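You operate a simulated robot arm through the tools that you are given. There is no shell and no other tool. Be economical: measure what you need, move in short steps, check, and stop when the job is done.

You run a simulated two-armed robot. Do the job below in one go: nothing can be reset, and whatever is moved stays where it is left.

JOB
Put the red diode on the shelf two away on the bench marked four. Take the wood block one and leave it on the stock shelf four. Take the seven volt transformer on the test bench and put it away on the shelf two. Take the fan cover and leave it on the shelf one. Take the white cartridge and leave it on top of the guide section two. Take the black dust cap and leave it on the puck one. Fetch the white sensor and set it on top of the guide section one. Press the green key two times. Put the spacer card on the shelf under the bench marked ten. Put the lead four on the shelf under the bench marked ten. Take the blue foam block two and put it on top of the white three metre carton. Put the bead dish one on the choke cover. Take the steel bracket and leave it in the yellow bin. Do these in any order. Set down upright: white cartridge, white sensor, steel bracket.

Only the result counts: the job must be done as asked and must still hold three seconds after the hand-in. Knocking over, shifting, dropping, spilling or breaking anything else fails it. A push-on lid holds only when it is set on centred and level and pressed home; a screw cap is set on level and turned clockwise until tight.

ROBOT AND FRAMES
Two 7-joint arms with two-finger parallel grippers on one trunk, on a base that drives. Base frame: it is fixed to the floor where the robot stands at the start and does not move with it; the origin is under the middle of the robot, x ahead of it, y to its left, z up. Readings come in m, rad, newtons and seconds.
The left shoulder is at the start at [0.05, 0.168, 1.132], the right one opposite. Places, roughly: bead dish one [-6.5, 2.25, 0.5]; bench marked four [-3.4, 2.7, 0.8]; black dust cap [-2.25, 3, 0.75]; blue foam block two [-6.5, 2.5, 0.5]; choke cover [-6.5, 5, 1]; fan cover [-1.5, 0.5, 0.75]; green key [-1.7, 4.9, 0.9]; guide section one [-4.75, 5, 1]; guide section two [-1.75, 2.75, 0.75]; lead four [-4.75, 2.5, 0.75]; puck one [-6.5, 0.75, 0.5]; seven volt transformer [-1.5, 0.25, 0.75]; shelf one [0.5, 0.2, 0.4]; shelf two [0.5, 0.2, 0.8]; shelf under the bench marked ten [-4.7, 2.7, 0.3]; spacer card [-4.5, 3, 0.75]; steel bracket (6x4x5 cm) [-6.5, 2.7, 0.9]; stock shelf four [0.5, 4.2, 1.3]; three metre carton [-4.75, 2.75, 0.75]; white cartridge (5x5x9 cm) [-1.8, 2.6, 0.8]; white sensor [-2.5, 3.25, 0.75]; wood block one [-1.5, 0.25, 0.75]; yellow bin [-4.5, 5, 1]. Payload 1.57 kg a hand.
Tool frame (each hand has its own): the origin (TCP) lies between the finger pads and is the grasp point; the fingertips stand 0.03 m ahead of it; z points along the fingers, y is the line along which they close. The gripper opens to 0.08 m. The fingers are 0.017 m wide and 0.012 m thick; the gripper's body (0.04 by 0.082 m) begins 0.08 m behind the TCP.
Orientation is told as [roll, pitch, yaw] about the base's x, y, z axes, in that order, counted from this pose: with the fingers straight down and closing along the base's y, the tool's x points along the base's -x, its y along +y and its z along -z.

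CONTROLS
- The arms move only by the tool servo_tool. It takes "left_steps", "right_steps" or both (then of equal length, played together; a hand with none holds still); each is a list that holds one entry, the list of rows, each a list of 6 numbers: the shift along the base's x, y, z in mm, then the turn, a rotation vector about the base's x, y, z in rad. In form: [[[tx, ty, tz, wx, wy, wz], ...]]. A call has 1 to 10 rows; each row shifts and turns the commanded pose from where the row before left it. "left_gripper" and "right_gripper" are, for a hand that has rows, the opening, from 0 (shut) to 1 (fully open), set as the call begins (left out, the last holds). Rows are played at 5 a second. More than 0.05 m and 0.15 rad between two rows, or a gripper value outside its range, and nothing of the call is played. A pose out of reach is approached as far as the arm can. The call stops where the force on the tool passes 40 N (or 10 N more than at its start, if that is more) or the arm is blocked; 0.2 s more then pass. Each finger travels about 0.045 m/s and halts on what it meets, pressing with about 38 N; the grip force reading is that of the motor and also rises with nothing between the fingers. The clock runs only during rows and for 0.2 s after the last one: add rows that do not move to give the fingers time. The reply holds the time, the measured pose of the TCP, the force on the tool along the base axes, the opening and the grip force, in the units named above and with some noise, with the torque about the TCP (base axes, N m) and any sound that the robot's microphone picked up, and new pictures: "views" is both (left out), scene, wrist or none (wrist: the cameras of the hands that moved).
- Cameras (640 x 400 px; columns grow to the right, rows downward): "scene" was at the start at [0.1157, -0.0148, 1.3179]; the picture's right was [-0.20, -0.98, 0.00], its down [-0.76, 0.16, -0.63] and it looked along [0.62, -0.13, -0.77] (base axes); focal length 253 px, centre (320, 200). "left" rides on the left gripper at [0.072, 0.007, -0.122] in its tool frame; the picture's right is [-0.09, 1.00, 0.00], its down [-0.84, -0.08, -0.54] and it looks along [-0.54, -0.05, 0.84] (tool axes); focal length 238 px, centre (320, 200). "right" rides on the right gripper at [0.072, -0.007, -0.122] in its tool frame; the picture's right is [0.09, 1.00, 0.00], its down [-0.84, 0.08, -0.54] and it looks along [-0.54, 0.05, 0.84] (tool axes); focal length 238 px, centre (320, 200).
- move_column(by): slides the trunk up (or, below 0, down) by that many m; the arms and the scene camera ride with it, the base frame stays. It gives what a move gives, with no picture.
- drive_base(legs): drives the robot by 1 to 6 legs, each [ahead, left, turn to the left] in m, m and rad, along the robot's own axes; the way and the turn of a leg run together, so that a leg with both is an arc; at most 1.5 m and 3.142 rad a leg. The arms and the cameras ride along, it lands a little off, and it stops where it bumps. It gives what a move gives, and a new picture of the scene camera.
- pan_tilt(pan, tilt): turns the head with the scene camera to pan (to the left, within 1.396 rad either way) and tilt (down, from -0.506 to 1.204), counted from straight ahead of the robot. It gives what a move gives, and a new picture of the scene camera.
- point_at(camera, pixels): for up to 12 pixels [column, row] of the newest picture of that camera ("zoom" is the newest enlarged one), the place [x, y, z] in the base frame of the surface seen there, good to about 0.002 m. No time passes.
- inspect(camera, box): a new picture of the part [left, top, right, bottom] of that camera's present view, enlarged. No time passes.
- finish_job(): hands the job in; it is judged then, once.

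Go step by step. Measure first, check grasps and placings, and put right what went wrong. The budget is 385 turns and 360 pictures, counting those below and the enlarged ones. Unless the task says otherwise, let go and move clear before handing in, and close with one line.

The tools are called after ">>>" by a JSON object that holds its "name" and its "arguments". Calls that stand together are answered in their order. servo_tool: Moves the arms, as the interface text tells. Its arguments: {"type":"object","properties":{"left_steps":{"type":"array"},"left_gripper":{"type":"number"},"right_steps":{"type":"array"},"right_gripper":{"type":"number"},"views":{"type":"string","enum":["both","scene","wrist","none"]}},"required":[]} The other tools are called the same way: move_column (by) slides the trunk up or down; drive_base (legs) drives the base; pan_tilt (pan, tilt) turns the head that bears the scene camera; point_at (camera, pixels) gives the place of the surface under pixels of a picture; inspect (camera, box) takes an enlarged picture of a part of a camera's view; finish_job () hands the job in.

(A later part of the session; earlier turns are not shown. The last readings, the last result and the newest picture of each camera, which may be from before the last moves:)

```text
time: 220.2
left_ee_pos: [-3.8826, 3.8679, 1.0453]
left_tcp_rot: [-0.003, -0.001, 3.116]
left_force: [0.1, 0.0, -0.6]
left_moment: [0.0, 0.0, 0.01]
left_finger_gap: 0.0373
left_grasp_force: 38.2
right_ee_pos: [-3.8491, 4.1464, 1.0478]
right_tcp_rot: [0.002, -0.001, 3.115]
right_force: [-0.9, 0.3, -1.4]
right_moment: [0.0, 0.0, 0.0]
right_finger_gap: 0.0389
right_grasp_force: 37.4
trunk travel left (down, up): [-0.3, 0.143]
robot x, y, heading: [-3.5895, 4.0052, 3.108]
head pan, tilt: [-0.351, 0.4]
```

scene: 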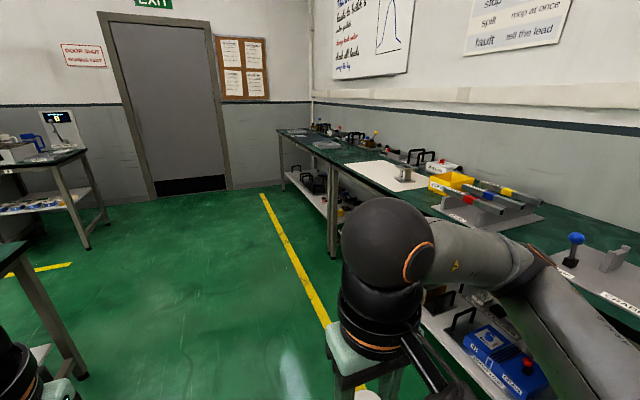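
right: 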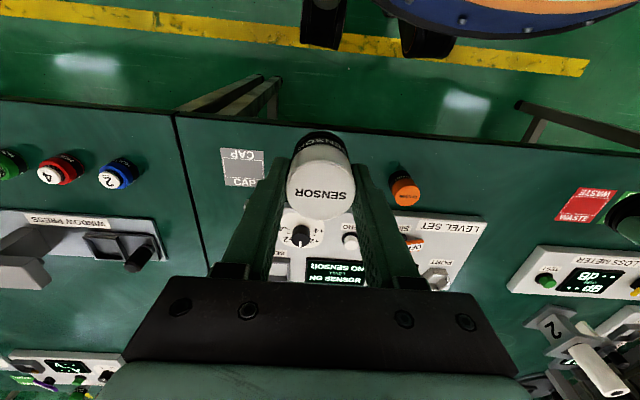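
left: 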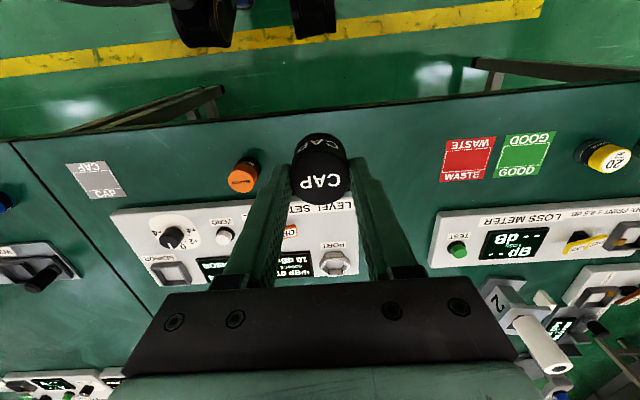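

>>> {"name": "point_at", "arguments": {"camera": "scene", "pixels": [[405, 168], [452, 180], [400, 195], [330, 170], [405, 180], [335, 245]]}}

>>> {"name": "drive_base", "arguments": {"legs": [[1.0, 0, 0.03], [0, 0, -1.571]]}}

>>> {"name": "pan_tilt", "arguments": {"pan": 0, "tilt": 0.6}}

```text
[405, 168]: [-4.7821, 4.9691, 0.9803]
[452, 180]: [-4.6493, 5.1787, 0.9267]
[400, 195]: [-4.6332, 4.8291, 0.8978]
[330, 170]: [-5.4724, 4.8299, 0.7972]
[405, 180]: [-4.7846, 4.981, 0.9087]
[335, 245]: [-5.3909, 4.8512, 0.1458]
```

```text
time: 229.2
left_ee_pos: [-4.7447, 4.2984, 1.045]
left_tcp_rot: [-0.004, -0.002, 1.587]
left_force: [-0.4, 0.0, -0.2]
left_moment: [0.02, -0.02, 0.0]
left_finger_gap: 0.0376
left_grasp_force: 38.3
right_ee_pos: [-4.4656, 4.2771, 1.0471]
right_tcp_rot: [0.002, 0.0, 1.587]
right_force: [-0.4, -0.4, -0.6]
right_moment: [-0.01, -0.04, 0.01]
right_finger_gap: 0.0387
right_grasp_force: 38.5
trunk travel left (down, up): [-0.3, 0.143]
robot x, y, heading: [-4.5978, 4.0084, 1.583]
head pan, tilt: [-0.351, 0.4]
```

scene: 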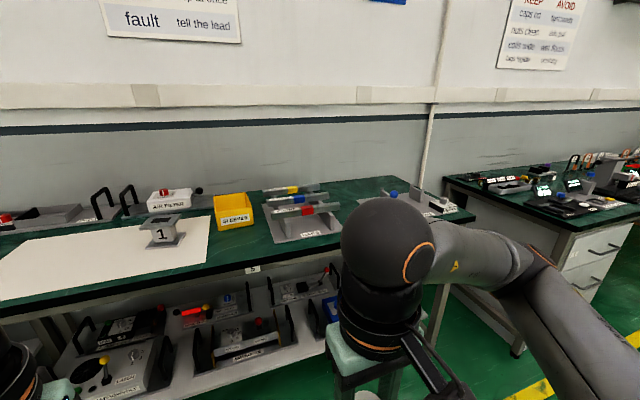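

```text
time: 230.1
left_ee_pos: [-4.7461, 4.2983, 1.046]
left_tcp_rot: [-0.003, -0.002, 1.587]
left_force: [-0.1, -0.6, -0.2]
left_moment: [0.02, -0.02, -0.03]
left_finger_gap: 0.0375
left_grasp_force: 37.9
right_ee_pos: [-4.4665, 4.2776, 1.0471]
right_tcp_rot: [0.0, 0.0, 1.587]
right_force: [0.4, 0.7, -1.4]
right_moment: [0.01, -0.01, 0.03]
right_finger_gap: 0.0386
right_grasp_force: 38.1
trunk travel left (down, up): [-0.3, 0.143]
robot x, y, heading: [-4.6007, 4.0092, 1.584]
head pan, tilt: [0.0, 0.6]
```

scene: 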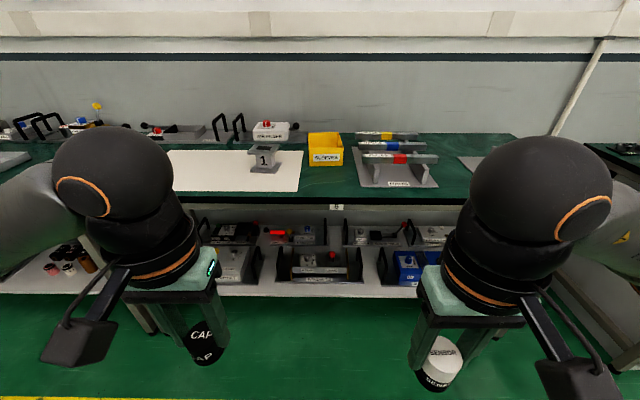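

Guide "1" at (264,157). Measure its top and the bench edge, then shift left and forward.

>>> {"name": "inspect", "arguments": {"camera": "scene", "box": [220, 100, 380, 200]}}

>>> {"name": "point_at", "arguments": {"camera": "scene", "pixels": [[264, 148], [252, 146], [278, 146], [280, 150], [250, 151], [264, 196], [320, 285], [325, 150], [310, 135], [270, 125], [220, 115]]}}

>>> {"name": "servo_tool", "arguments": {"left_steps": [[[0, 0, 40, 0, 0, 0], [0, 0, 40, 0, 0, 0], [0, 0, 20, 0, 0, 0]]], "right_steps": [[[0, 0, 40, 0, 0, 0], [0, 0, 40, 0, 0, 0], [0, 0, 20, 0, 0, 0]]], "views": "none"}}

>>> {"name": "drive_base", "arguments": {"legs": [[0, 0.33, -0.013], [0.35, 0, 0]]}}

```text
4.00 times, centred on (300, 150) of scene
```

zoom: 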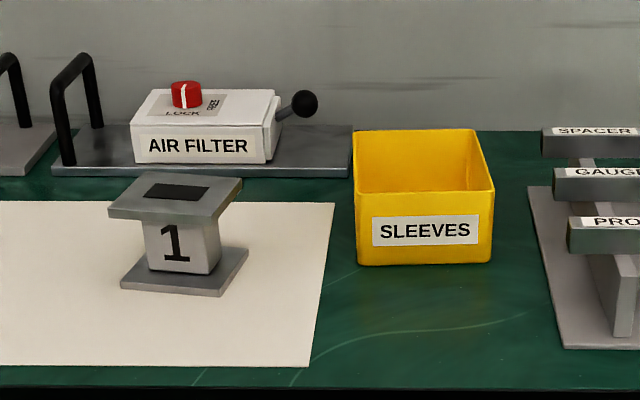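

```text
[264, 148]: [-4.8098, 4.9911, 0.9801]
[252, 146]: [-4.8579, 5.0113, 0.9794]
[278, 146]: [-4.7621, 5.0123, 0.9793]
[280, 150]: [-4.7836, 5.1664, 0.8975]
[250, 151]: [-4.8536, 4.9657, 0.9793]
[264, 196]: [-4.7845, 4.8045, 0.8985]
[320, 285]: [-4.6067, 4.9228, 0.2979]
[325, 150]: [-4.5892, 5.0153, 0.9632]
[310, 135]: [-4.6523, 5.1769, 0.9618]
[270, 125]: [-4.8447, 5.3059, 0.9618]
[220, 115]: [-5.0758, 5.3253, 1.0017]
```

```text
time: 230.9
left_ee_pos: [-4.7463, 4.2996, 1.1461]
left_tcp_rot: [-0.004, -0.002, 1.586]
left_force: [0.4, 0.9, -0.3]
left_moment: [-0.01, 0.02, 0.0]
left_finger_gap: 0.0376
left_grasp_force: 38.4
right_ee_pos: [-4.4667, 4.2765, 1.1471]
right_tcp_rot: [0.001, 0.001, 1.587]
right_force: [0.1, 0.3, -1.3]
right_moment: [0.03, -0.02, 0.03]
right_finger_gap: 0.0388
right_grasp_force: 38.2
trunk travel left (down, up): [-0.3, 0.143]
robot x, y, heading: [-4.5962, 4.007, 1.579]
head pan, tilt: [0.0, 0.6]
```

```text
time: 234.9
left_ee_pos: [-5.0759, 4.6549, 1.1461]
left_tcp_rot: [-0.003, 0.0, 1.585]
left_force: [0.1, -0.6, -0.4]
left_moment: [-0.05, 0.01, 0.02]
left_finger_gap: 0.0379
left_grasp_force: 38.0
right_ee_pos: [-4.7969, 4.6305, 1.147]
right_tcp_rot: [0.002, 0.001, 1.585]
right_force: [0.2, 0.3, -0.9]
right_moment: [0.02, 0.02, -0.01]
right_finger_gap: 0.0389
right_grasp_force: 38.7
trunk travel left (down, up): [-0.3, 0.143]
robot x, y, heading: [-4.9291, 4.3673, 1.585]
head pan, tilt: [0.0, 0.6]
```

scene: 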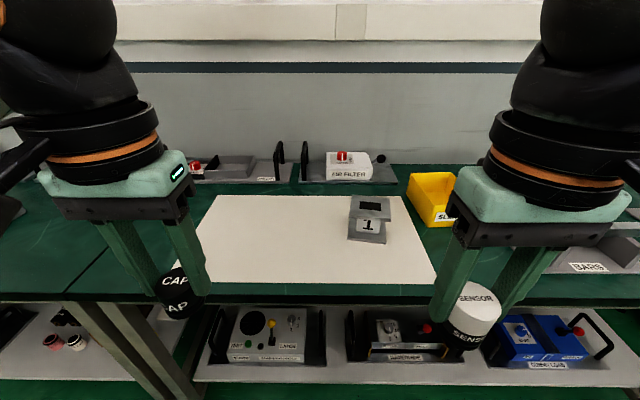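

>>> {"name": "point_at", "arguments": {"camera": "scene", "pixels": [[370, 207], [353, 198], [388, 198], [388, 219], [350, 217]]}}

>>> {"name": "drive_base", "arguments": {"legs": [[0.12, 0, -0.013]]}}

```text
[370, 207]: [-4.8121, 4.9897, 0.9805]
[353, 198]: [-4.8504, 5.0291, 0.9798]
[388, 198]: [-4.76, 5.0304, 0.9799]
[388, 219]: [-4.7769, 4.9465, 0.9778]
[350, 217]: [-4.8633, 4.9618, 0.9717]
```

```text
time: 236.2
left_ee_pos: [-5.0725, 4.7751, 1.1463]
left_tcp_rot: [-0.003, -0.001, 1.572]
left_force: [-0.2, 0.7, 0.1]
left_moment: [-0.03, 0.02, -0.03]
left_finger_gap: 0.0376
left_grasp_force: 37.6
right_ee_pos: [-4.7932, 4.7473, 1.1462]
right_tcp_rot: [0.002, 0.0, 1.571]
right_force: [0.3, 0.6, -1.9]
right_moment: [-0.01, 0.03, -0.02]
right_finger_gap: 0.0384
right_grasp_force: 38.0
trunk travel left (down, up): [-0.3, 0.143]
robot x, y, heading: [-4.9307, 4.4813, 1.565]
head pan, tilt: [0.0, 0.6]
```

scene: 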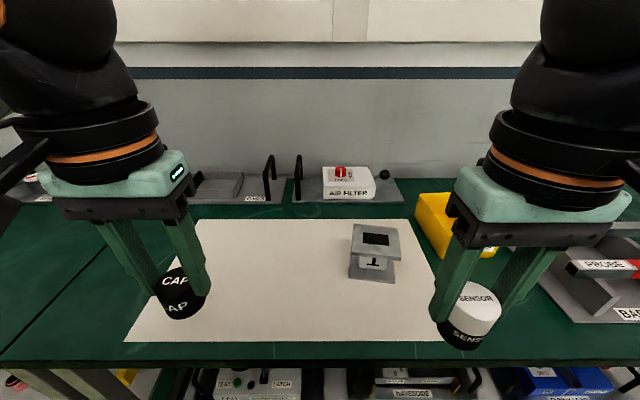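

Move the sensor over the guide top at (-4.812,4.988).

>>> {"name": "servo_tool", "arguments": {"right_steps": [[[0, 40, 0, 0, 0, 0], [-5, 40, 0, 0, 0, 0], [-5, 40, 0, 0, 0, 0], [-5, 40, 0, 0, 0, 0], [-4, 40, 0, 0, 0, 0], [0, 41, -20, 0, 0, 0], [0, 0, -40, 0, 0, 0], [0, 0, -40, 0, 0, 0], [0, 0, 0, 0, 0, 0]]], "views": "both"}}

```text
time: 238.2
left_ee_pos: [-5.0723, 4.7756, 1.1462]
left_tcp_rot: [-0.004, -0.002, 1.57]
left_force: [-0.3, -0.4, -0.8]
left_moment: [-0.05, 0.03, 0.0]
left_finger_gap: 0.0376
left_grasp_force: 37.9
right_ee_pos: [-4.8111, 4.9888, 1.0466]
right_tcp_rot: [0.002, -0.002, 1.57]
right_force: [-0.7, 0.2, -0.9]
right_moment: [0.0, -0.01, 0.0]
right_finger_gap: 0.0388
right_grasp_force: 37.7
trunk travel left (down, up): [-0.3, 0.143]
robot x, y, heading: [-4.9295, 4.4806, 1.57]
head pan, tilt: [0.0, 0.6]
```

scene: 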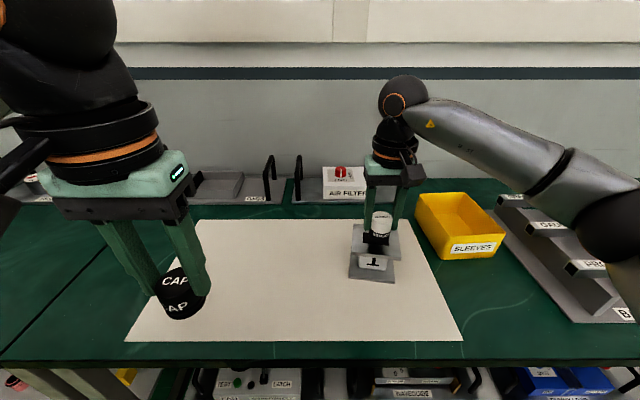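
right: 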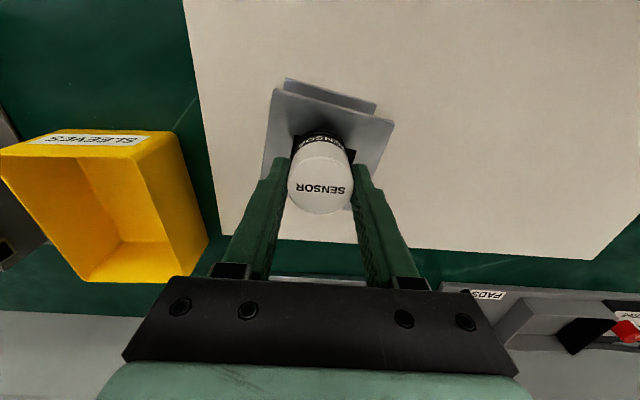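

>>> {"name": "servo_tool", "arguments": {"right_steps": [[[0, 0, -20, 0, 0, 0], [0, 0, -7, 0, 0, 0], [0, 0, -1.5, 0, 0, 0], [0, 0, 0, 0, 0, 0]]], "views": "none"}}

```text
time: 238.9
left_ee_pos: [-5.0728, 4.7749, 1.1468]
left_tcp_rot: [-0.004, -0.004, 1.57]
left_force: [0.2, -0.6, -0.5]
left_moment: [-0.04, 0.0, 0.01]
left_finger_gap: 0.0375
left_grasp_force: 37.8
right_ee_pos: [-4.8111, 4.9886, 1.0295]
right_tcp_rot: [0.007, -0.017, 1.568]
right_force: [1.2, -3.3, 14.5]
right_moment: [-0.48, -0.23, 0.0]
right_finger_gap: 0.0387
right_grasp_force: 38.0
trunk travel left (down, up): [-0.3, 0.143]
robot x, y, heading: [-4.9278, 4.4827, 1.563]
head pan, tilt: [0.0, 0.6]
stopped in row 3 (right hand): the force on the tool passed its limit (the readings are from after the stop); the commanded pose is now the measured one
```

Contact came earlier than expected (1.029). Look before releasing.

>>> {"name": "inspect", "arguments": {"camera": "scene", "box": [330, 180, 430, 300]}}

>>> {"name": "inspect", "arguments": {"camera": "right", "box": [160, 60, 480, 260]}}

```text
3.33 times, centred on (380, 240) of scene
```

zoom: 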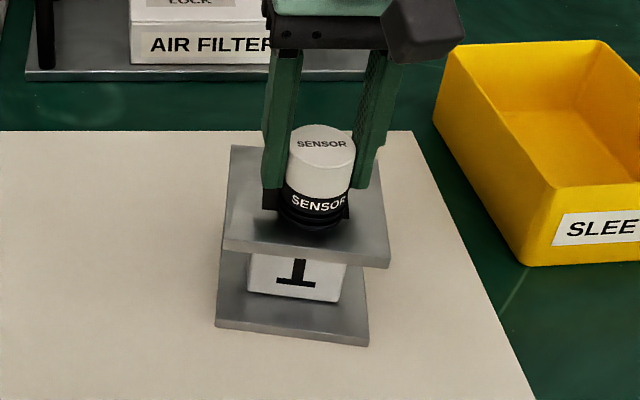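

```text
2.00 times, centred on (320, 160) of right
```

zoom: 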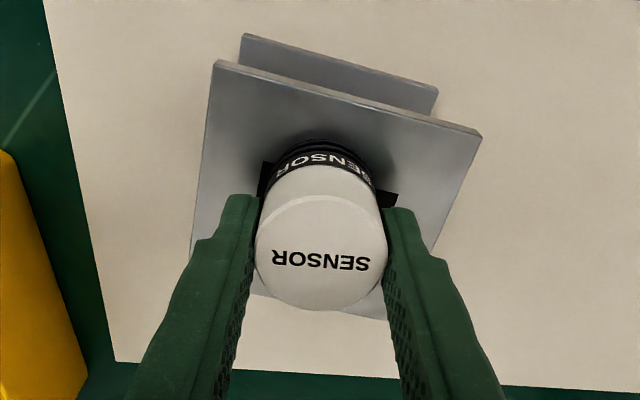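

>>> {"name": "point_at", "arguments": {"camera": "zoom", "pixels": [[320, 250], [320, 200], [320, 280], [230, 100], [400, 150], [320, 300], [220, 230]]}}

>>> {"name": "inspect", "arguments": {"camera": "scene", "box": [350, 190, 420, 260]}}

>>> {"name": "point_at", "arguments": {"camera": "zoom", "pixels": [[290, 120], [290, 280], [290, 330], [290, 370], [230, 300], [350, 300], [150, 330], [420, 370]]}}

```text
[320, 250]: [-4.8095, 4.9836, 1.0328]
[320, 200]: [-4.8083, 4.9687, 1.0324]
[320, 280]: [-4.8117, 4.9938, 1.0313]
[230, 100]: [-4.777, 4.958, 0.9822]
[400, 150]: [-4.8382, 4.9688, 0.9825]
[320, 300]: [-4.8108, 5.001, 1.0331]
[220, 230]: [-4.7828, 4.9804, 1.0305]
```

```text
5.71 times, centred on (385, 225) of scene
```

zoom: 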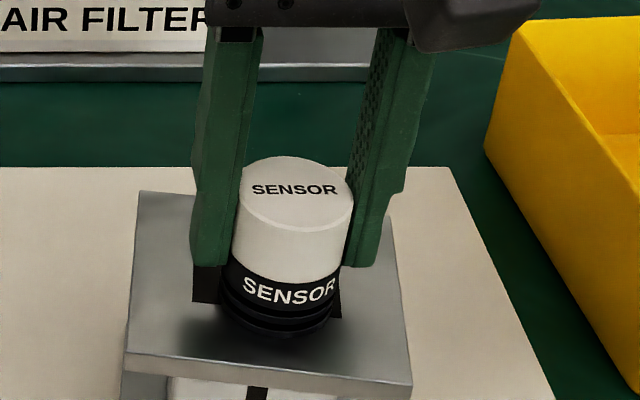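

```text
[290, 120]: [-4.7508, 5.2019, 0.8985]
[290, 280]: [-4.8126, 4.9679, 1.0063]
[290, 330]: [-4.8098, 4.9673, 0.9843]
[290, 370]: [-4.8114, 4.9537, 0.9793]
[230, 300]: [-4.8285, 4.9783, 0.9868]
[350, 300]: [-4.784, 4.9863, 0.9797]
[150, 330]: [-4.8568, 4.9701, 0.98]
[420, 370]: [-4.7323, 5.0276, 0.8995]
```

The sensor's top is at 1.032, so it stands on the plate (0.98). Release and rise.

>>> {"name": "servo_tool", "arguments": {"right_steps": [[[0, 0, 0, 0, 0, 0], [0, 0, 0, 0, 0, 0], [0, 0, 0, 0, 0, 0], [0, 0, 15, 0, 0, 0], [0, 0, 30, 0, 0, 0], [0, 0, 40, 0, 0, 0]]], "right_gripper": 1, "views": "both"}}

```text
time: 240.3
left_ee_pos: [-5.073, 4.7753, 1.1469]
left_tcp_rot: [-0.003, -0.003, 1.571]
left_force: [-0.1, 0.2, -0.5]
left_moment: [-0.02, 0.04, 0.02]
left_finger_gap: 0.0375
left_grasp_force: 37.6
right_ee_pos: [-4.8091, 4.9878, 1.1092]
right_tcp_rot: [0.008, -0.014, 1.569]
right_force: [0.4, 0.7, -0.7]
right_moment: [0.0, -0.02, 0.04]
right_finger_gap: 0.0801
right_grasp_force: 0.1
trunk travel left (down, up): [-0.3, 0.143]
robot x, y, heading: [-4.9297, 4.48, 1.563]
head pan, tilt: [0.0, 0.6]
```

scene: 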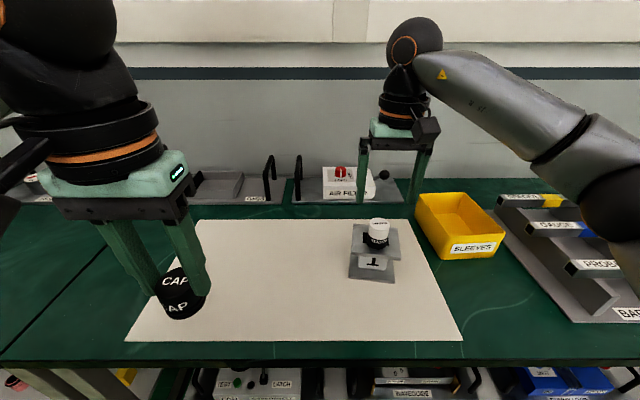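
right: 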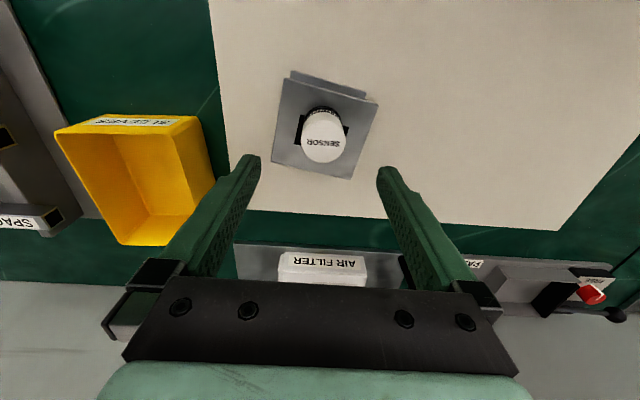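

The sensor stands on guide one. Retract the right hand, back off, and look south-west.

>>> {"name": "servo_tool", "arguments": {"right_steps": [[[0, -45, 10, 0, 0, 0], [5, -45, 10, 0, 0, 0], [5, -45, 0, 0, 0, 0], [5, -45, 0, 0, 0, 0], [0, -40, 0, 0, 0, 0]]], "views": "none"}}

>>> {"name": "drive_base", "arguments": {"legs": [[-0.5, 0, 0], [0, 0, 2.1]]}}

>>> {"name": "pan_tilt", "arguments": {"pan": 0, "tilt": 0.35}}

```text
time: 241.5
left_ee_pos: [-5.0725, 4.7749, 1.1457]
left_tcp_rot: [-0.002, -0.002, 1.571]
left_force: [-1.3, 1.1, -1.0]
left_moment: [0.01, 0.0, -0.01]
left_finger_gap: 0.0375
left_grasp_force: 38.0
right_ee_pos: [-4.7946, 4.77, 1.1285]
right_tcp_rot: [0.004, -0.015, 1.566]
right_force: [0.1, 0.3, -0.2]
right_moment: [-0.02, 0.0, -0.02]
right_finger_gap: 0.0799
right_grasp_force: 0.0
trunk travel left (down, up): [-0.3, 0.143]
robot x, y, heading: [-4.9304, 4.4841, 1.567]
head pan, tilt: [0.0, 0.6]
```

```text
time: 249.4
left_ee_pos: [-5.1055, 3.7149, 1.1466]
left_tcp_rot: [-0.004, -0.002, -2.601]
left_force: [0.4, 0.1, 0.5]
left_moment: [0.0, -0.01, 0.05]
left_finger_gap: 0.0376
left_grasp_force: 37.8
right_ee_pos: [-5.2442, 3.9557, 1.1291]
right_tcp_rot: [0.004, -0.013, -2.605]
right_force: [-1.0, -0.8, 0.1]
right_moment: [-0.03, 0.01, 0.02]
right_finger_gap: 0.0799
right_grasp_force: 0.1
trunk travel left (down, up): [-0.3, 0.143]
robot x, y, heading: [-4.9277, 3.9889, -2.605]
head pan, tilt: [0.0, 0.6]
```

scene: 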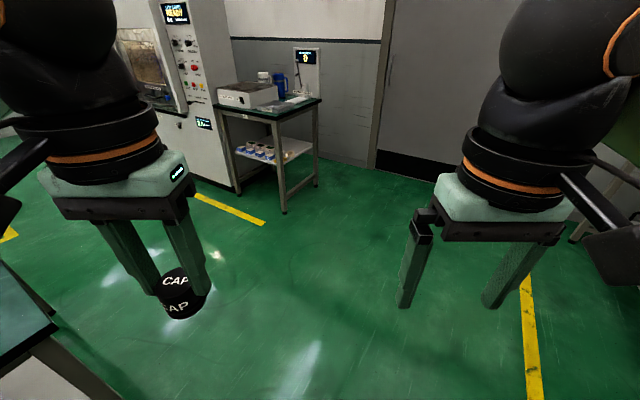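

```text
time: 250.2
left_ee_pos: [-5.1049, 3.7151, 1.1459]
left_tcp_rot: [-0.003, -0.001, -2.602]
left_force: [-0.3, 0.7, -0.1]
left_moment: [0.02, -0.04, 0.02]
left_finger_gap: 0.0375
left_grasp_force: 38.0
right_ee_pos: [-5.2441, 3.9551, 1.1284]
right_tcp_rot: [0.007, -0.013, -2.606]
right_force: [-0.7, 0.1, 0.1]
right_moment: [-0.01, 0.0, 0.02]
right_finger_gap: 0.0799
right_grasp_force: 0.1
trunk travel left (down, up): [-0.3, 0.143]
robot x, y, heading: [-4.9268, 3.9841, -2.609]
head pan, tilt: [0.0, 0.351]
```

scene: 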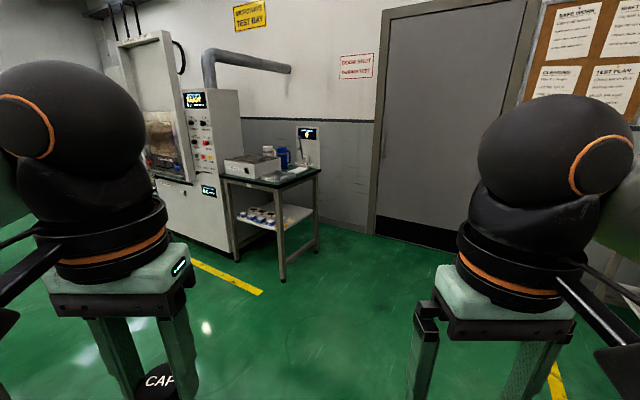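

>>> {"name": "point_at", "arguments": {"camera": "scene", "pixels": [[282, 280], [240, 258], [265, 216], [250, 165], [262, 290], [195, 262], [290, 205], [230, 220], [205, 190], [320, 350]]}}

>>> {"name": "inspect", "arguments": {"camera": "scene", "box": [200, 120, 340, 260]}}

>>> {"name": "pan_tilt", "arguments": {"pan": 0.7, "tilt": 0.35}}

```text
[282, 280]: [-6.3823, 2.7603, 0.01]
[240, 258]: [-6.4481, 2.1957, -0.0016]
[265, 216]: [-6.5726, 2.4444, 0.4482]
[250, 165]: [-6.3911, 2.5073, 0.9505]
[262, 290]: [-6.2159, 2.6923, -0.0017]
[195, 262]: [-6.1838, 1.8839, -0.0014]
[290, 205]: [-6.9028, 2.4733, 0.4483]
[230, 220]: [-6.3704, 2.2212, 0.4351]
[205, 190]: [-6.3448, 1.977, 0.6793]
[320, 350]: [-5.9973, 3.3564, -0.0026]
```

```text
2.86 times, centred on (270, 190) of scene
```

zoom: 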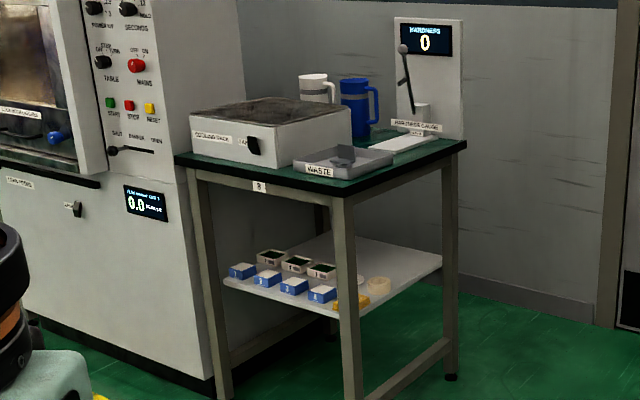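

```text
time: 251.2
left_ee_pos: [-5.105, 3.7151, 1.1462]
left_tcp_rot: [-0.005, 0.0, -2.601]
left_force: [0.2, -0.3, 0.5]
left_moment: [0.02, -0.01, 0.0]
left_finger_gap: 0.0377
left_grasp_force: 38.1
right_ee_pos: [-5.245, 3.9546, 1.1284]
right_tcp_rot: [0.006, -0.014, -2.607]
right_force: [-0.2, 0.6, 0.2]
right_moment: [-0.01, -0.03, -0.02]
right_finger_gap: 0.08
right_grasp_force: 0.0
trunk travel left (down, up): [-0.3, 0.143]
robot x, y, heading: [-4.9242, 3.9907, -2.604]
head pan, tilt: [0.7, 0.351]
```

scene: 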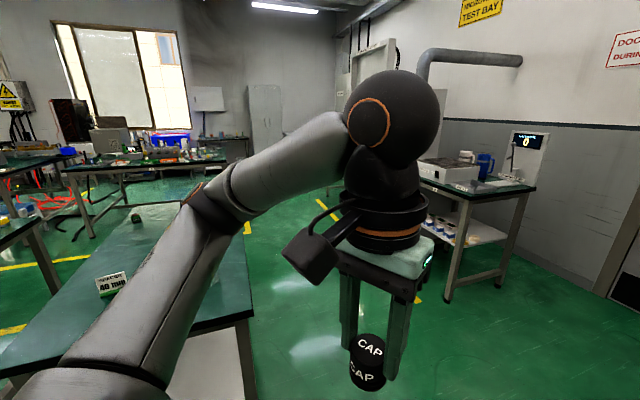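

>>> {"name": "point_at", "arguments": {"camera": "scene", "pixels": [[250, 312], [110, 285], [245, 390], [130, 210], [90, 240], [200, 165], [420, 300], [320, 200]]}}

>>> {"name": "pan_tilt", "arguments": {"pan": 1.2, "tilt": 0.5}}

```text
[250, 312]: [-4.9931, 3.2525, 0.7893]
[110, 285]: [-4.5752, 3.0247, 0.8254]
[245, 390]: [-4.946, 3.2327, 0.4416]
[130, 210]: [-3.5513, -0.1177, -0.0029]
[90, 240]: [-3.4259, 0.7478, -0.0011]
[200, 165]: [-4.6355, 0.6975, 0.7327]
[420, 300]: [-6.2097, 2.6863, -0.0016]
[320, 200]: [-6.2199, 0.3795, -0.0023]
```

```text
time: 252.2
left_ee_pos: [-5.1064, 3.7151, 1.1458]
left_tcp_rot: [-0.003, -0.002, -2.603]
left_force: [0.5, 0.2, -1.1]
left_moment: [0.01, 0.01, -0.02]
left_finger_gap: 0.038
left_grasp_force: 37.8
right_ee_pos: [-5.2443, 3.9554, 1.1283]
right_tcp_rot: [0.007, -0.015, -2.606]
right_force: [0.7, -0.2, -0.4]
right_moment: [0.02, 0.04, -0.02]
right_finger_gap: 0.0803
right_grasp_force: 0.1
trunk travel left (down, up): [-0.3, 0.143]
robot x, y, heading: [-4.9293, 3.9907, -2.609]
head pan, tilt: [1.201, 0.499]
```

scene: 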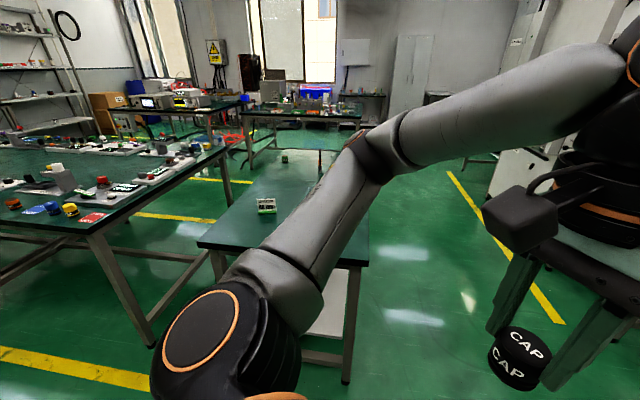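

Corridor at x≈-5.65 is clear. Drive south to y≈0.8 and face west to find puck one.

>>> {"name": "drive_base", "arguments": {"legs": [[0, 0, 1.036], [0, -0.75, 0], [1.1, 0, 0], [1.1, 0, 0], [1.0, 0, 0], [0, 0, -1.571]]}}

>>> {"name": "pan_tilt", "arguments": {"pan": 0, "tilt": 0.6}}

```text
time: 278.0
left_ee_pos: [-6.0482, 0.6536, 1.1463]
left_tcp_rot: [-0.003, -0.002, 3.105]
left_force: [0.4, 0.1, -0.4]
left_moment: [-0.01, 0.0, 0.01]
left_finger_gap: 0.0377
left_grasp_force: 38.4
right_ee_pos: [-6.0335, 0.9326, 1.1285]
right_tcp_rot: [0.005, -0.012, 3.101]
right_force: [0.3, 0.0, 0.0]
right_moment: [0.01, 0.0, 0.0]
right_finger_gap: 0.08
right_grasp_force: 0.0
trunk travel left (down, up): [-0.3, 0.143]
robot x, y, heading: [-5.7521, 0.7868, 3.102]
head pan, tilt: [1.201, 0.499]
```

scene: 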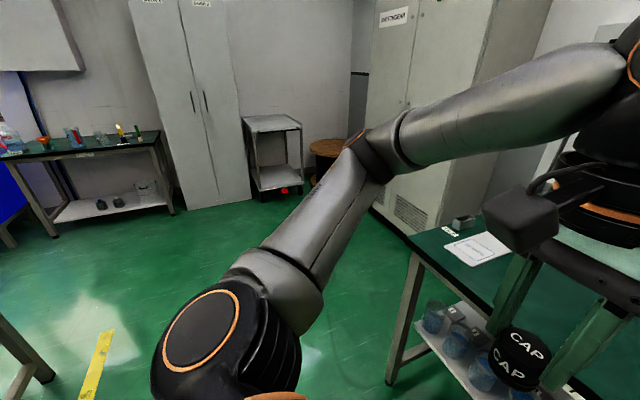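

```text
time: 279.4
left_ee_pos: [-6.0482, 0.6538, 1.1453]
left_tcp_rot: [-0.004, -0.002, 3.104]
left_force: [-0.1, 0.2, 0.5]
left_moment: [0.01, -0.02, -0.01]
left_finger_gap: 0.0376
left_grasp_force: 37.7
right_ee_pos: [-6.034, 0.9299, 1.1284]
right_tcp_rot: [0.005, -0.014, 3.104]
right_force: [0.2, 0.3, -0.4]
right_moment: [0.03, -0.01, -0.02]
right_finger_gap: 0.0803
right_grasp_force: 0.1
trunk travel left (down, up): [-0.3, 0.143]
robot x, y, heading: [-5.7498, 0.79, 3.106]
head pan, tilt: [0.0, 0.6]
```

scene: 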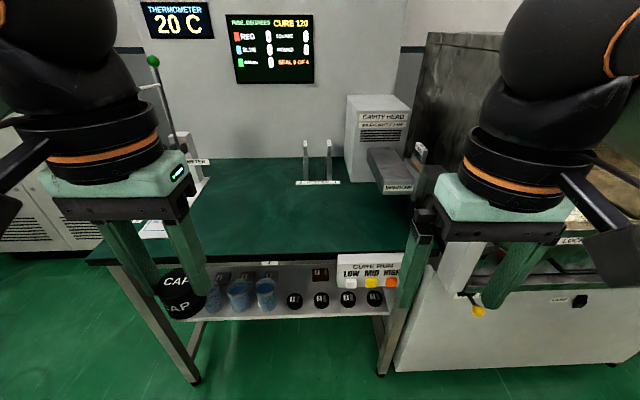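

>>> {"name": "inspect", "arguments": {"camera": "scene", "box": [190, 240, 420, 340]}}

>>> {"name": "point_at", "arguments": {"camera": "scene", "pixels": [[295, 298], [321, 298], [348, 298], [373, 298], [265, 290], [300, 315], [270, 262], [360, 262], [340, 260], [195, 380], [320, 275], [280, 268]]}}

```text
2.78 times, centred on (305, 290) of scene
```

zoom: 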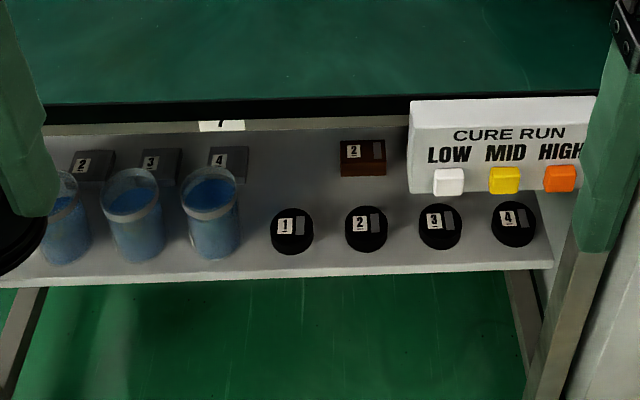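

```text
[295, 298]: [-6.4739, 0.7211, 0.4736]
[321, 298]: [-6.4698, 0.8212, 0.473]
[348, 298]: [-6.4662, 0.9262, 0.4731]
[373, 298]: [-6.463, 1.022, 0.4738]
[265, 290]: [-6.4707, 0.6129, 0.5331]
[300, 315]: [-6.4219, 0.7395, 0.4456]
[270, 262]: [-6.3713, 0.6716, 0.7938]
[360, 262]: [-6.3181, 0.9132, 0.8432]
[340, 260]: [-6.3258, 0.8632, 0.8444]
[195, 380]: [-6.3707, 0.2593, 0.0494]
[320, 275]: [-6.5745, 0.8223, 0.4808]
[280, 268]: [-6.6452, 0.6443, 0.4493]
```

Pucks are on the undershelf (z 0.448); puck one at (-6.474,0.721,0.474). Check the table top and nearby obstacles before approaching.

>>> {"name": "point_at", "arguments": {"camera": "scene", "pixels": [[300, 220], [270, 250], [400, 188], [385, 155], [375, 240], [430, 170], [200, 195], [320, 182], [450, 260], [270, 256], [300, 268]]}}

>>> {"name": "inspect", "arguments": {"camera": "scene", "box": [280, 90, 520, 240]}}

```text
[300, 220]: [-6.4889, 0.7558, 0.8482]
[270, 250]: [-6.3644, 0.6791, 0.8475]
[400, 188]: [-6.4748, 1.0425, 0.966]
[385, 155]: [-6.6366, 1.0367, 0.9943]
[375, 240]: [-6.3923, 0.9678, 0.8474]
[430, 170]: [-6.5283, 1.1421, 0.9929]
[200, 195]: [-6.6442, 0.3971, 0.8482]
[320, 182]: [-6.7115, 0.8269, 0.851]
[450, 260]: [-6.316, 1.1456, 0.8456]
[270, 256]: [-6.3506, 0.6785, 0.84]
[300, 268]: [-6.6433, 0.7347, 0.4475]
```

```text
2.67 times, centred on (400, 165) of scene
```

zoom: 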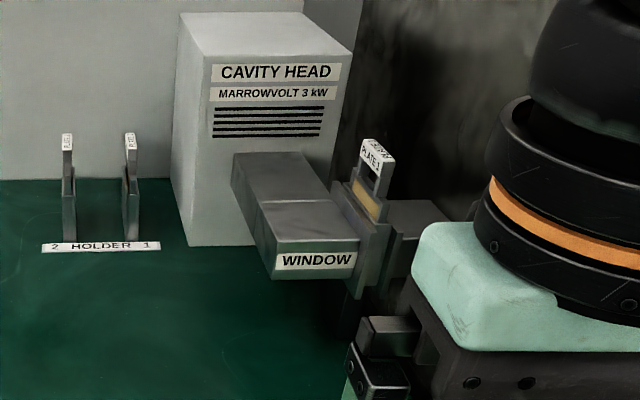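

Table top z=0.848, edge x≈-6.35. I'll approach, set the cap on the table front, and re-grip it with a tilted hand so it can go under the table.

>>> {"name": "drive_base", "arguments": {"legs": [[0, -0.09, 0.037], [0.28, 0, 0]]}}

>>> {"name": "servo_tool", "arguments": {"left_steps": [[[-40, 5, -20, 0, 0, 0], [-40, 5, -20, 0, 0, 0], [-30, 5, -40, 0, 0, 0], [0, 0, -45, 0, 0, 0], [0, 0, -45, 0, 0, 0], [0, 0, -40, 0, 0, 0], [0, 0, 0, 0, 0, 0]]], "views": "both"}}

```text
time: 281.7
left_ee_pos: [-6.2452, 0.7346, 1.1496]
left_tcp_rot: [-0.005, -0.013, 3.131]
left_force: [-0.3, -0.4, -0.8]
left_moment: [-0.03, 0.01, 0.0]
left_finger_gap: 0.0375
left_grasp_force: 37.6
right_ee_pos: [-6.2356, 1.0159, 1.1288]
right_tcp_rot: [-0.006, -0.036, -3.139]
right_force: [0.0, -0.4, 0.2]
right_moment: [0.0, -0.01, -0.02]
right_finger_gap: 0.0798
right_grasp_force: 0.0
trunk travel left (down, up): [-0.3, 0.143]
robot x, y, heading: [-5.9634, 0.874, 3.132]
head pan, tilt: [0.0, 0.6]
stopped in leg 2: the robot was blocked; the commanded pose is now the measured one
```

scene: 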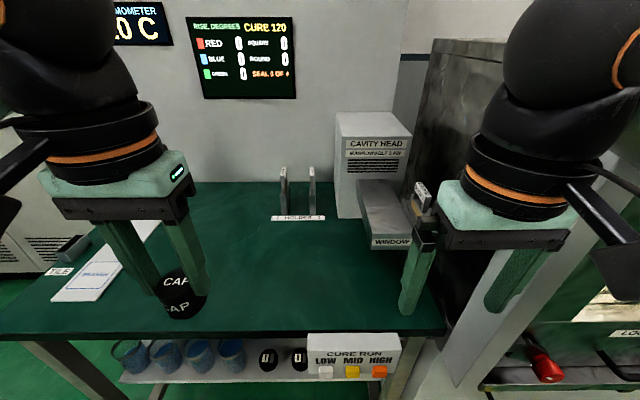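

```text
refused: row 3 steps farther than a row can; nothing moved
```

Blocked at axis x=-5.963; check what's at the right side.

>>> {"name": "point_at", "arguments": {"camera": "scene", "pixels": [[540, 362], [470, 350], [600, 360], [440, 320], [560, 340], [490, 385], [430, 220], [415, 300], [280, 340], [330, 310], [265, 355]]}}

>>> {"name": "pan_tilt", "arguments": {"pan": -0.9, "tilt": 0.8}}

```text
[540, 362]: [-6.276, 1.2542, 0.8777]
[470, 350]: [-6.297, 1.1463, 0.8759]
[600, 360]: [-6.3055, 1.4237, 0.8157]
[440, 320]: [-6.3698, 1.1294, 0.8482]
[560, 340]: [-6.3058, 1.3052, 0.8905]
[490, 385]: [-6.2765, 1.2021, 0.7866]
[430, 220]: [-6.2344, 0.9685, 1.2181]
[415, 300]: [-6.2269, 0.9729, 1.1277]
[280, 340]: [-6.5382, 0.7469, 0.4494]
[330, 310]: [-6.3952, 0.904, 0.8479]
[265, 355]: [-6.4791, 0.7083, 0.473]
```

```text
time: 282.9
left_ee_pos: [-6.2441, 0.7347, 1.1503]
left_tcp_rot: [-0.004, -0.014, 3.136]
left_force: [-0.2, 0.0, -0.3]
left_moment: [0.01, -0.01, -0.01]
left_finger_gap: 0.0378
left_grasp_force: 38.2
right_ee_pos: [-6.236, 1.0149, 1.1299]
right_tcp_rot: [-0.005, -0.036, -3.139]
right_force: [0.5, 0.0, 0.8]
right_moment: [0.02, -0.01, -0.04]
right_finger_gap: 0.0798
right_grasp_force: 0.1
trunk travel left (down, up): [-0.3, 0.143]
robot x, y, heading: [-5.9628, 0.8761, 3.132]
head pan, tilt: [-0.901, 0.799]
```

scene: 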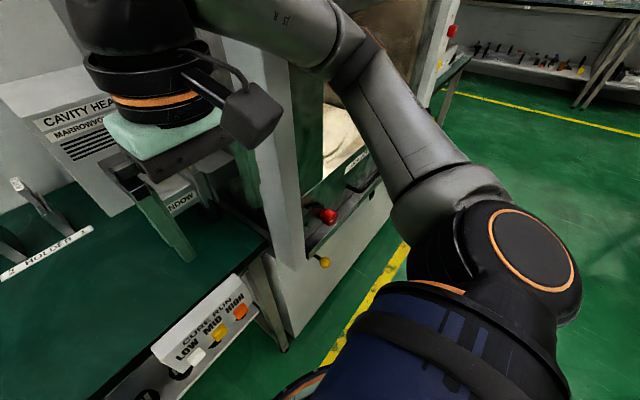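

The right forearm was touching the machine post. Back off a little, tuck the right arm, and approach again further from the machine.

>>> {"name": "drive_base", "arguments": {"legs": [[-0.1, 0, 0]]}}

>>> {"name": "servo_tool", "arguments": {"right_steps": [[[40, -10, 0, 0, 0, 0], [40, -10, 0, 0, 0, 0], [40, -10, 0, 0, 0, 0]]], "left_steps": [[[0, 0, 0, 0, 0, 0], [0, 0, 0, 0, 0, 0], [0, 0, 0, 0, 0, 0]]], "views": "scene"}}

```text
time: 284.1
left_ee_pos: [-6.1554, 0.7351, 1.1451]
left_tcp_rot: [-0.001, -0.002, 3.133]
left_force: [0.0, -0.3, -0.4]
left_moment: [-0.03, -0.01, 0.01]
left_finger_gap: 0.0376
left_grasp_force: 37.5
right_ee_pos: [-6.1463, 1.0146, 1.1249]
right_tcp_rot: [-0.003, -0.019, -3.138]
right_force: [0.0, 0.3, -0.5]
right_moment: [-0.03, 0.02, 0.04]
right_finger_gap: 0.08
right_grasp_force: 0.1
trunk travel left (down, up): [-0.3, 0.143]
robot x, y, heading: [-5.8648, 0.8781, 3.133]
head pan, tilt: [-0.901, 0.799]
```

scene: 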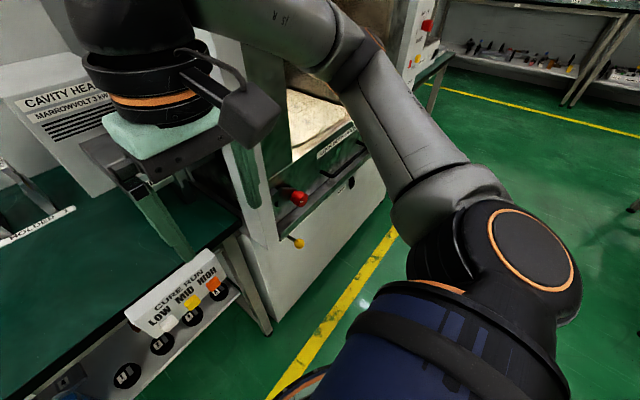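

```text
time: 284.9
left_ee_pos: [-6.1554, 0.734, 1.1457]
left_tcp_rot: [-0.004, -0.003, 3.137]
left_force: [-0.6, 0.9, -0.1]
left_moment: [0.0, 0.01, 0.02]
left_finger_gap: 0.0377
left_grasp_force: 37.8
right_ee_pos: [-6.0256, 0.9837, 1.125]
right_tcp_rot: [-0.002, -0.019, -3.141]
right_force: [-0.3, 0.1, 0.6]
right_moment: [-0.01, 0.0, 0.01]
right_finger_gap: 0.0801
right_grasp_force: 0.1
trunk travel left (down, up): [-0.3, 0.143]
robot x, y, heading: [-5.8602, 0.8779, 3.13]
head pan, tilt: [-0.901, 0.799]
```

scene: 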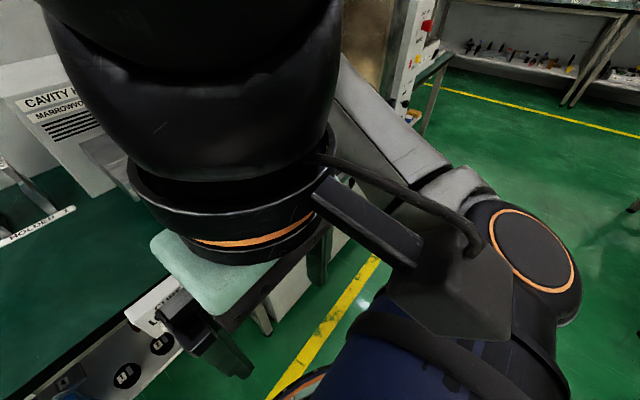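

>>> {"name": "point_at", "arguments": {"camera": "scene", "pixels": [[470, 230], [400, 120], [345, 80], [430, 160], [300, 270], [520, 260]]}}

```text
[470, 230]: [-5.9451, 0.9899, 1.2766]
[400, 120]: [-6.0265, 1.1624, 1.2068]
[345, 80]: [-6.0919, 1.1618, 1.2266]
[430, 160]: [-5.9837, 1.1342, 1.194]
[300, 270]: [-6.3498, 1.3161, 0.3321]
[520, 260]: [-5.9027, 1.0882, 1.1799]
```

>>> {"name": "drive_base", "arguments": {"legs": [[0, 0.05, 0], [0.15, 0, 0]]}}

>>> {"name": "servo_tool", "arguments": {"left_steps": [[[-35, 10, -20, 0, 0, 0], [-35, 10, -20, 0, 0, 0], [-30, 0, -30, 0, 0, 0], [-30, 0, -30, 0, 0, 0], [0, 0, -45, 0, 0, 0], [0, 0, -45, 0, 0, 0], [0, 0, -20, 0, 0, 0], [0, 0, 0, 0, 0, 0]]], "views": "wrist"}}

```text
time: 286.5
left_ee_pos: [-6.2113, 0.6833, 1.1491]
left_tcp_rot: [-0.006, -0.017, 3.128]
left_force: [-0.3, 0.3, 0.0]
left_moment: [-0.03, -0.01, 0.01]
left_finger_gap: 0.0375
left_grasp_force: 38.0
right_ee_pos: [-6.0792, 0.9321, 1.1266]
right_tcp_rot: [-0.005, -0.019, 3.133]
right_force: [-0.2, -0.3, -0.1]
right_moment: [-0.03, 0.02, -0.01]
right_finger_gap: 0.0799
right_grasp_force: 0.0
trunk travel left (down, up): [-0.3, 0.143]
robot x, y, heading: [-5.9281, 0.8262, 3.128]
head pan, tilt: [-0.901, 0.799]
stopped in leg 2: the robot was blocked; the commanded pose is now the measured one
```

scene: 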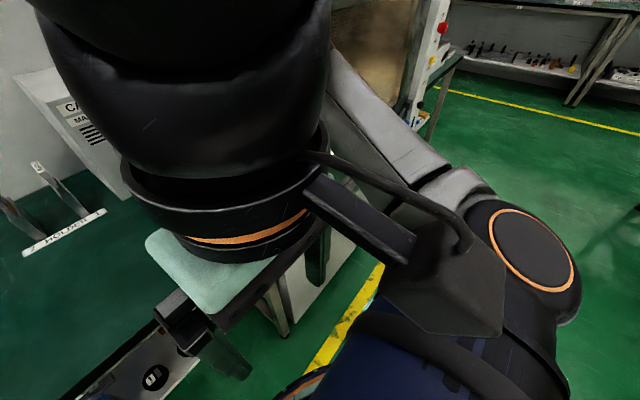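

```text
time: 288.3
left_ee_pos: [-6.343, 0.706, 0.9409]
left_tcp_rot: [-0.007, -0.015, 3.126]
left_force: [0.1, 0.7, -0.5]
left_moment: [-0.04, 0.03, 0.0]
left_finger_gap: 0.0375
left_grasp_force: 37.8
right_ee_pos: [-6.0785, 0.932, 1.1278]
right_tcp_rot: [-0.007, -0.023, 3.135]
right_force: [0.7, 0.5, 0.5]
right_moment: [-0.02, -0.01, -0.02]
right_finger_gap: 0.0798
right_grasp_force: 0.1
trunk travel left (down, up): [-0.3, 0.143]
robot x, y, heading: [-5.9331, 0.8247, 3.128]
head pan, tilt: [-0.901, 0.799]
```

left: 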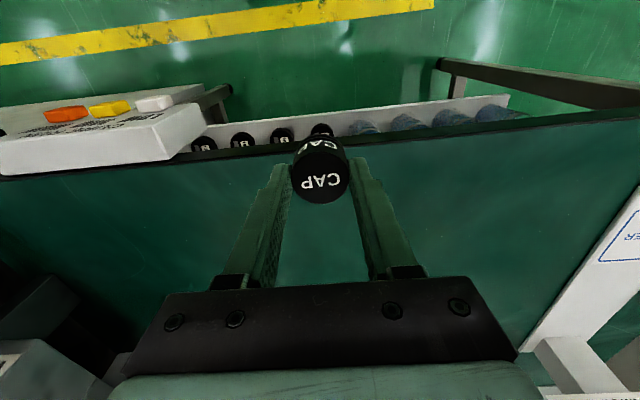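

Blocked again at -5.93. Look at what's in front of/around the base.

>>> {"name": "pan_tilt", "arguments": {"pan": 0, "tilt": 1.2}}

>>> {"name": "inspect", "arguments": {"camera": "right", "box": [0, 0, 640, 400]}}

>>> {"name": "inspect", "arguments": {"camera": "left", "box": [0, 0, 640, 400]}}

```text
time: 289.5
left_ee_pos: [-6.342, 0.7058, 0.9412]
left_tcp_rot: [-0.007, -0.017, 3.129]
left_force: [0.2, -0.2, 0.2]
left_moment: [0.02, -0.02, 0.02]
left_finger_gap: 0.0378
left_grasp_force: 37.5
right_ee_pos: [-6.0808, 0.9328, 1.1267]
right_tcp_rot: [-0.008, -0.019, 3.132]
right_force: [0.6, -0.5, 0.1]
right_moment: [0.03, 0.02, 0.0]
right_finger_gap: 0.08
right_grasp_force: 0.1
trunk travel left (down, up): [-0.3, 0.143]
robot x, y, heading: [-5.9274, 0.8275, 3.125]
head pan, tilt: [0.0, 1.201]
```

scene: 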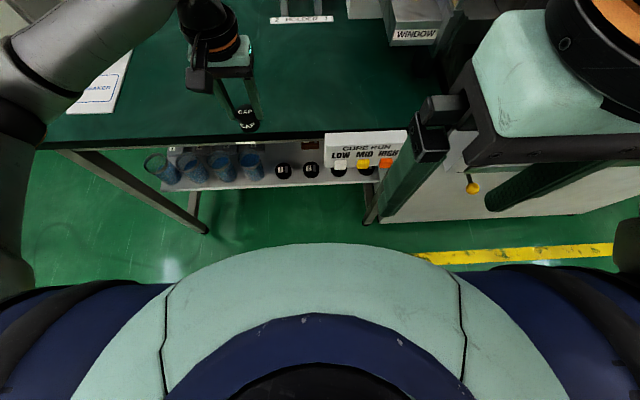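

```text
1.00 times, centred on (320, 200) of right
```

zoom: 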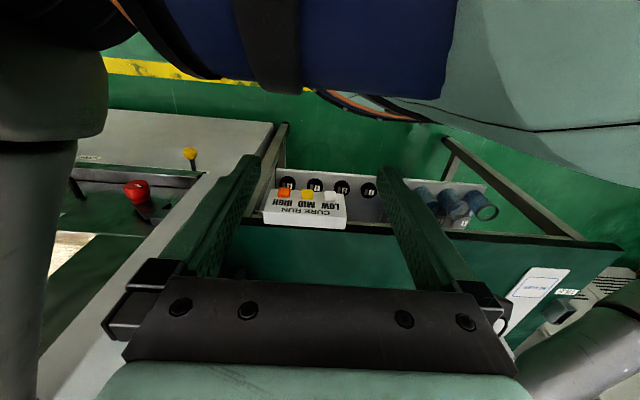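

```text
1.00 times, centred on (320, 200) of left
```

zoom: 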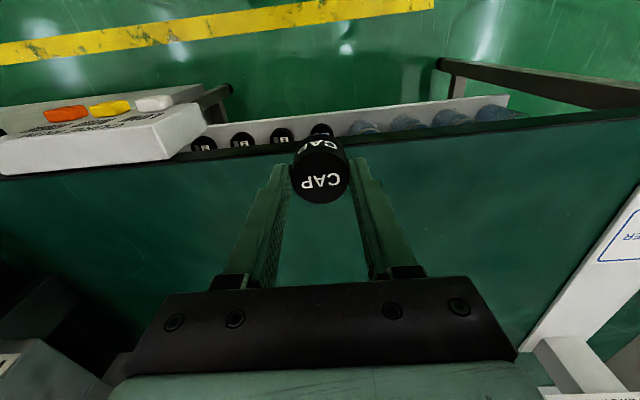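

>>> {"name": "inspect", "arguments": {"camera": "right", "box": [0, 0, 640, 400]}}

>>> {"name": "point_at", "arguments": {"camera": "zoom", "pixels": [[340, 97], [365, 112], [400, 118], [420, 122], [200, 178], [280, 130], [240, 120], [285, 195], [450, 150], [180, 112]]}}

```text
1.00 times, centred on (320, 200) of right
```

zoom: 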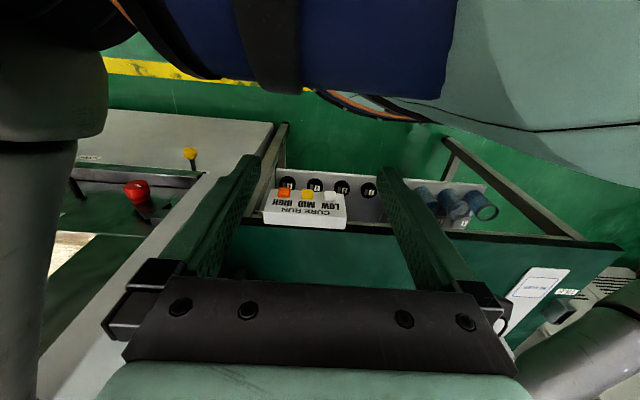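

```text
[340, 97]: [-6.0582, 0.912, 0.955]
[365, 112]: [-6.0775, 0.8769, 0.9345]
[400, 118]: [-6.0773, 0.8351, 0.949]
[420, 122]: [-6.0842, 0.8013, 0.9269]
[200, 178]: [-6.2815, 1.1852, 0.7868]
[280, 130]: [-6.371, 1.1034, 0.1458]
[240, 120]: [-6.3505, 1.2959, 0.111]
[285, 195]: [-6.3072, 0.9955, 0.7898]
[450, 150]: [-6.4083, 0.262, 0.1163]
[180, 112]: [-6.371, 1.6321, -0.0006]
```

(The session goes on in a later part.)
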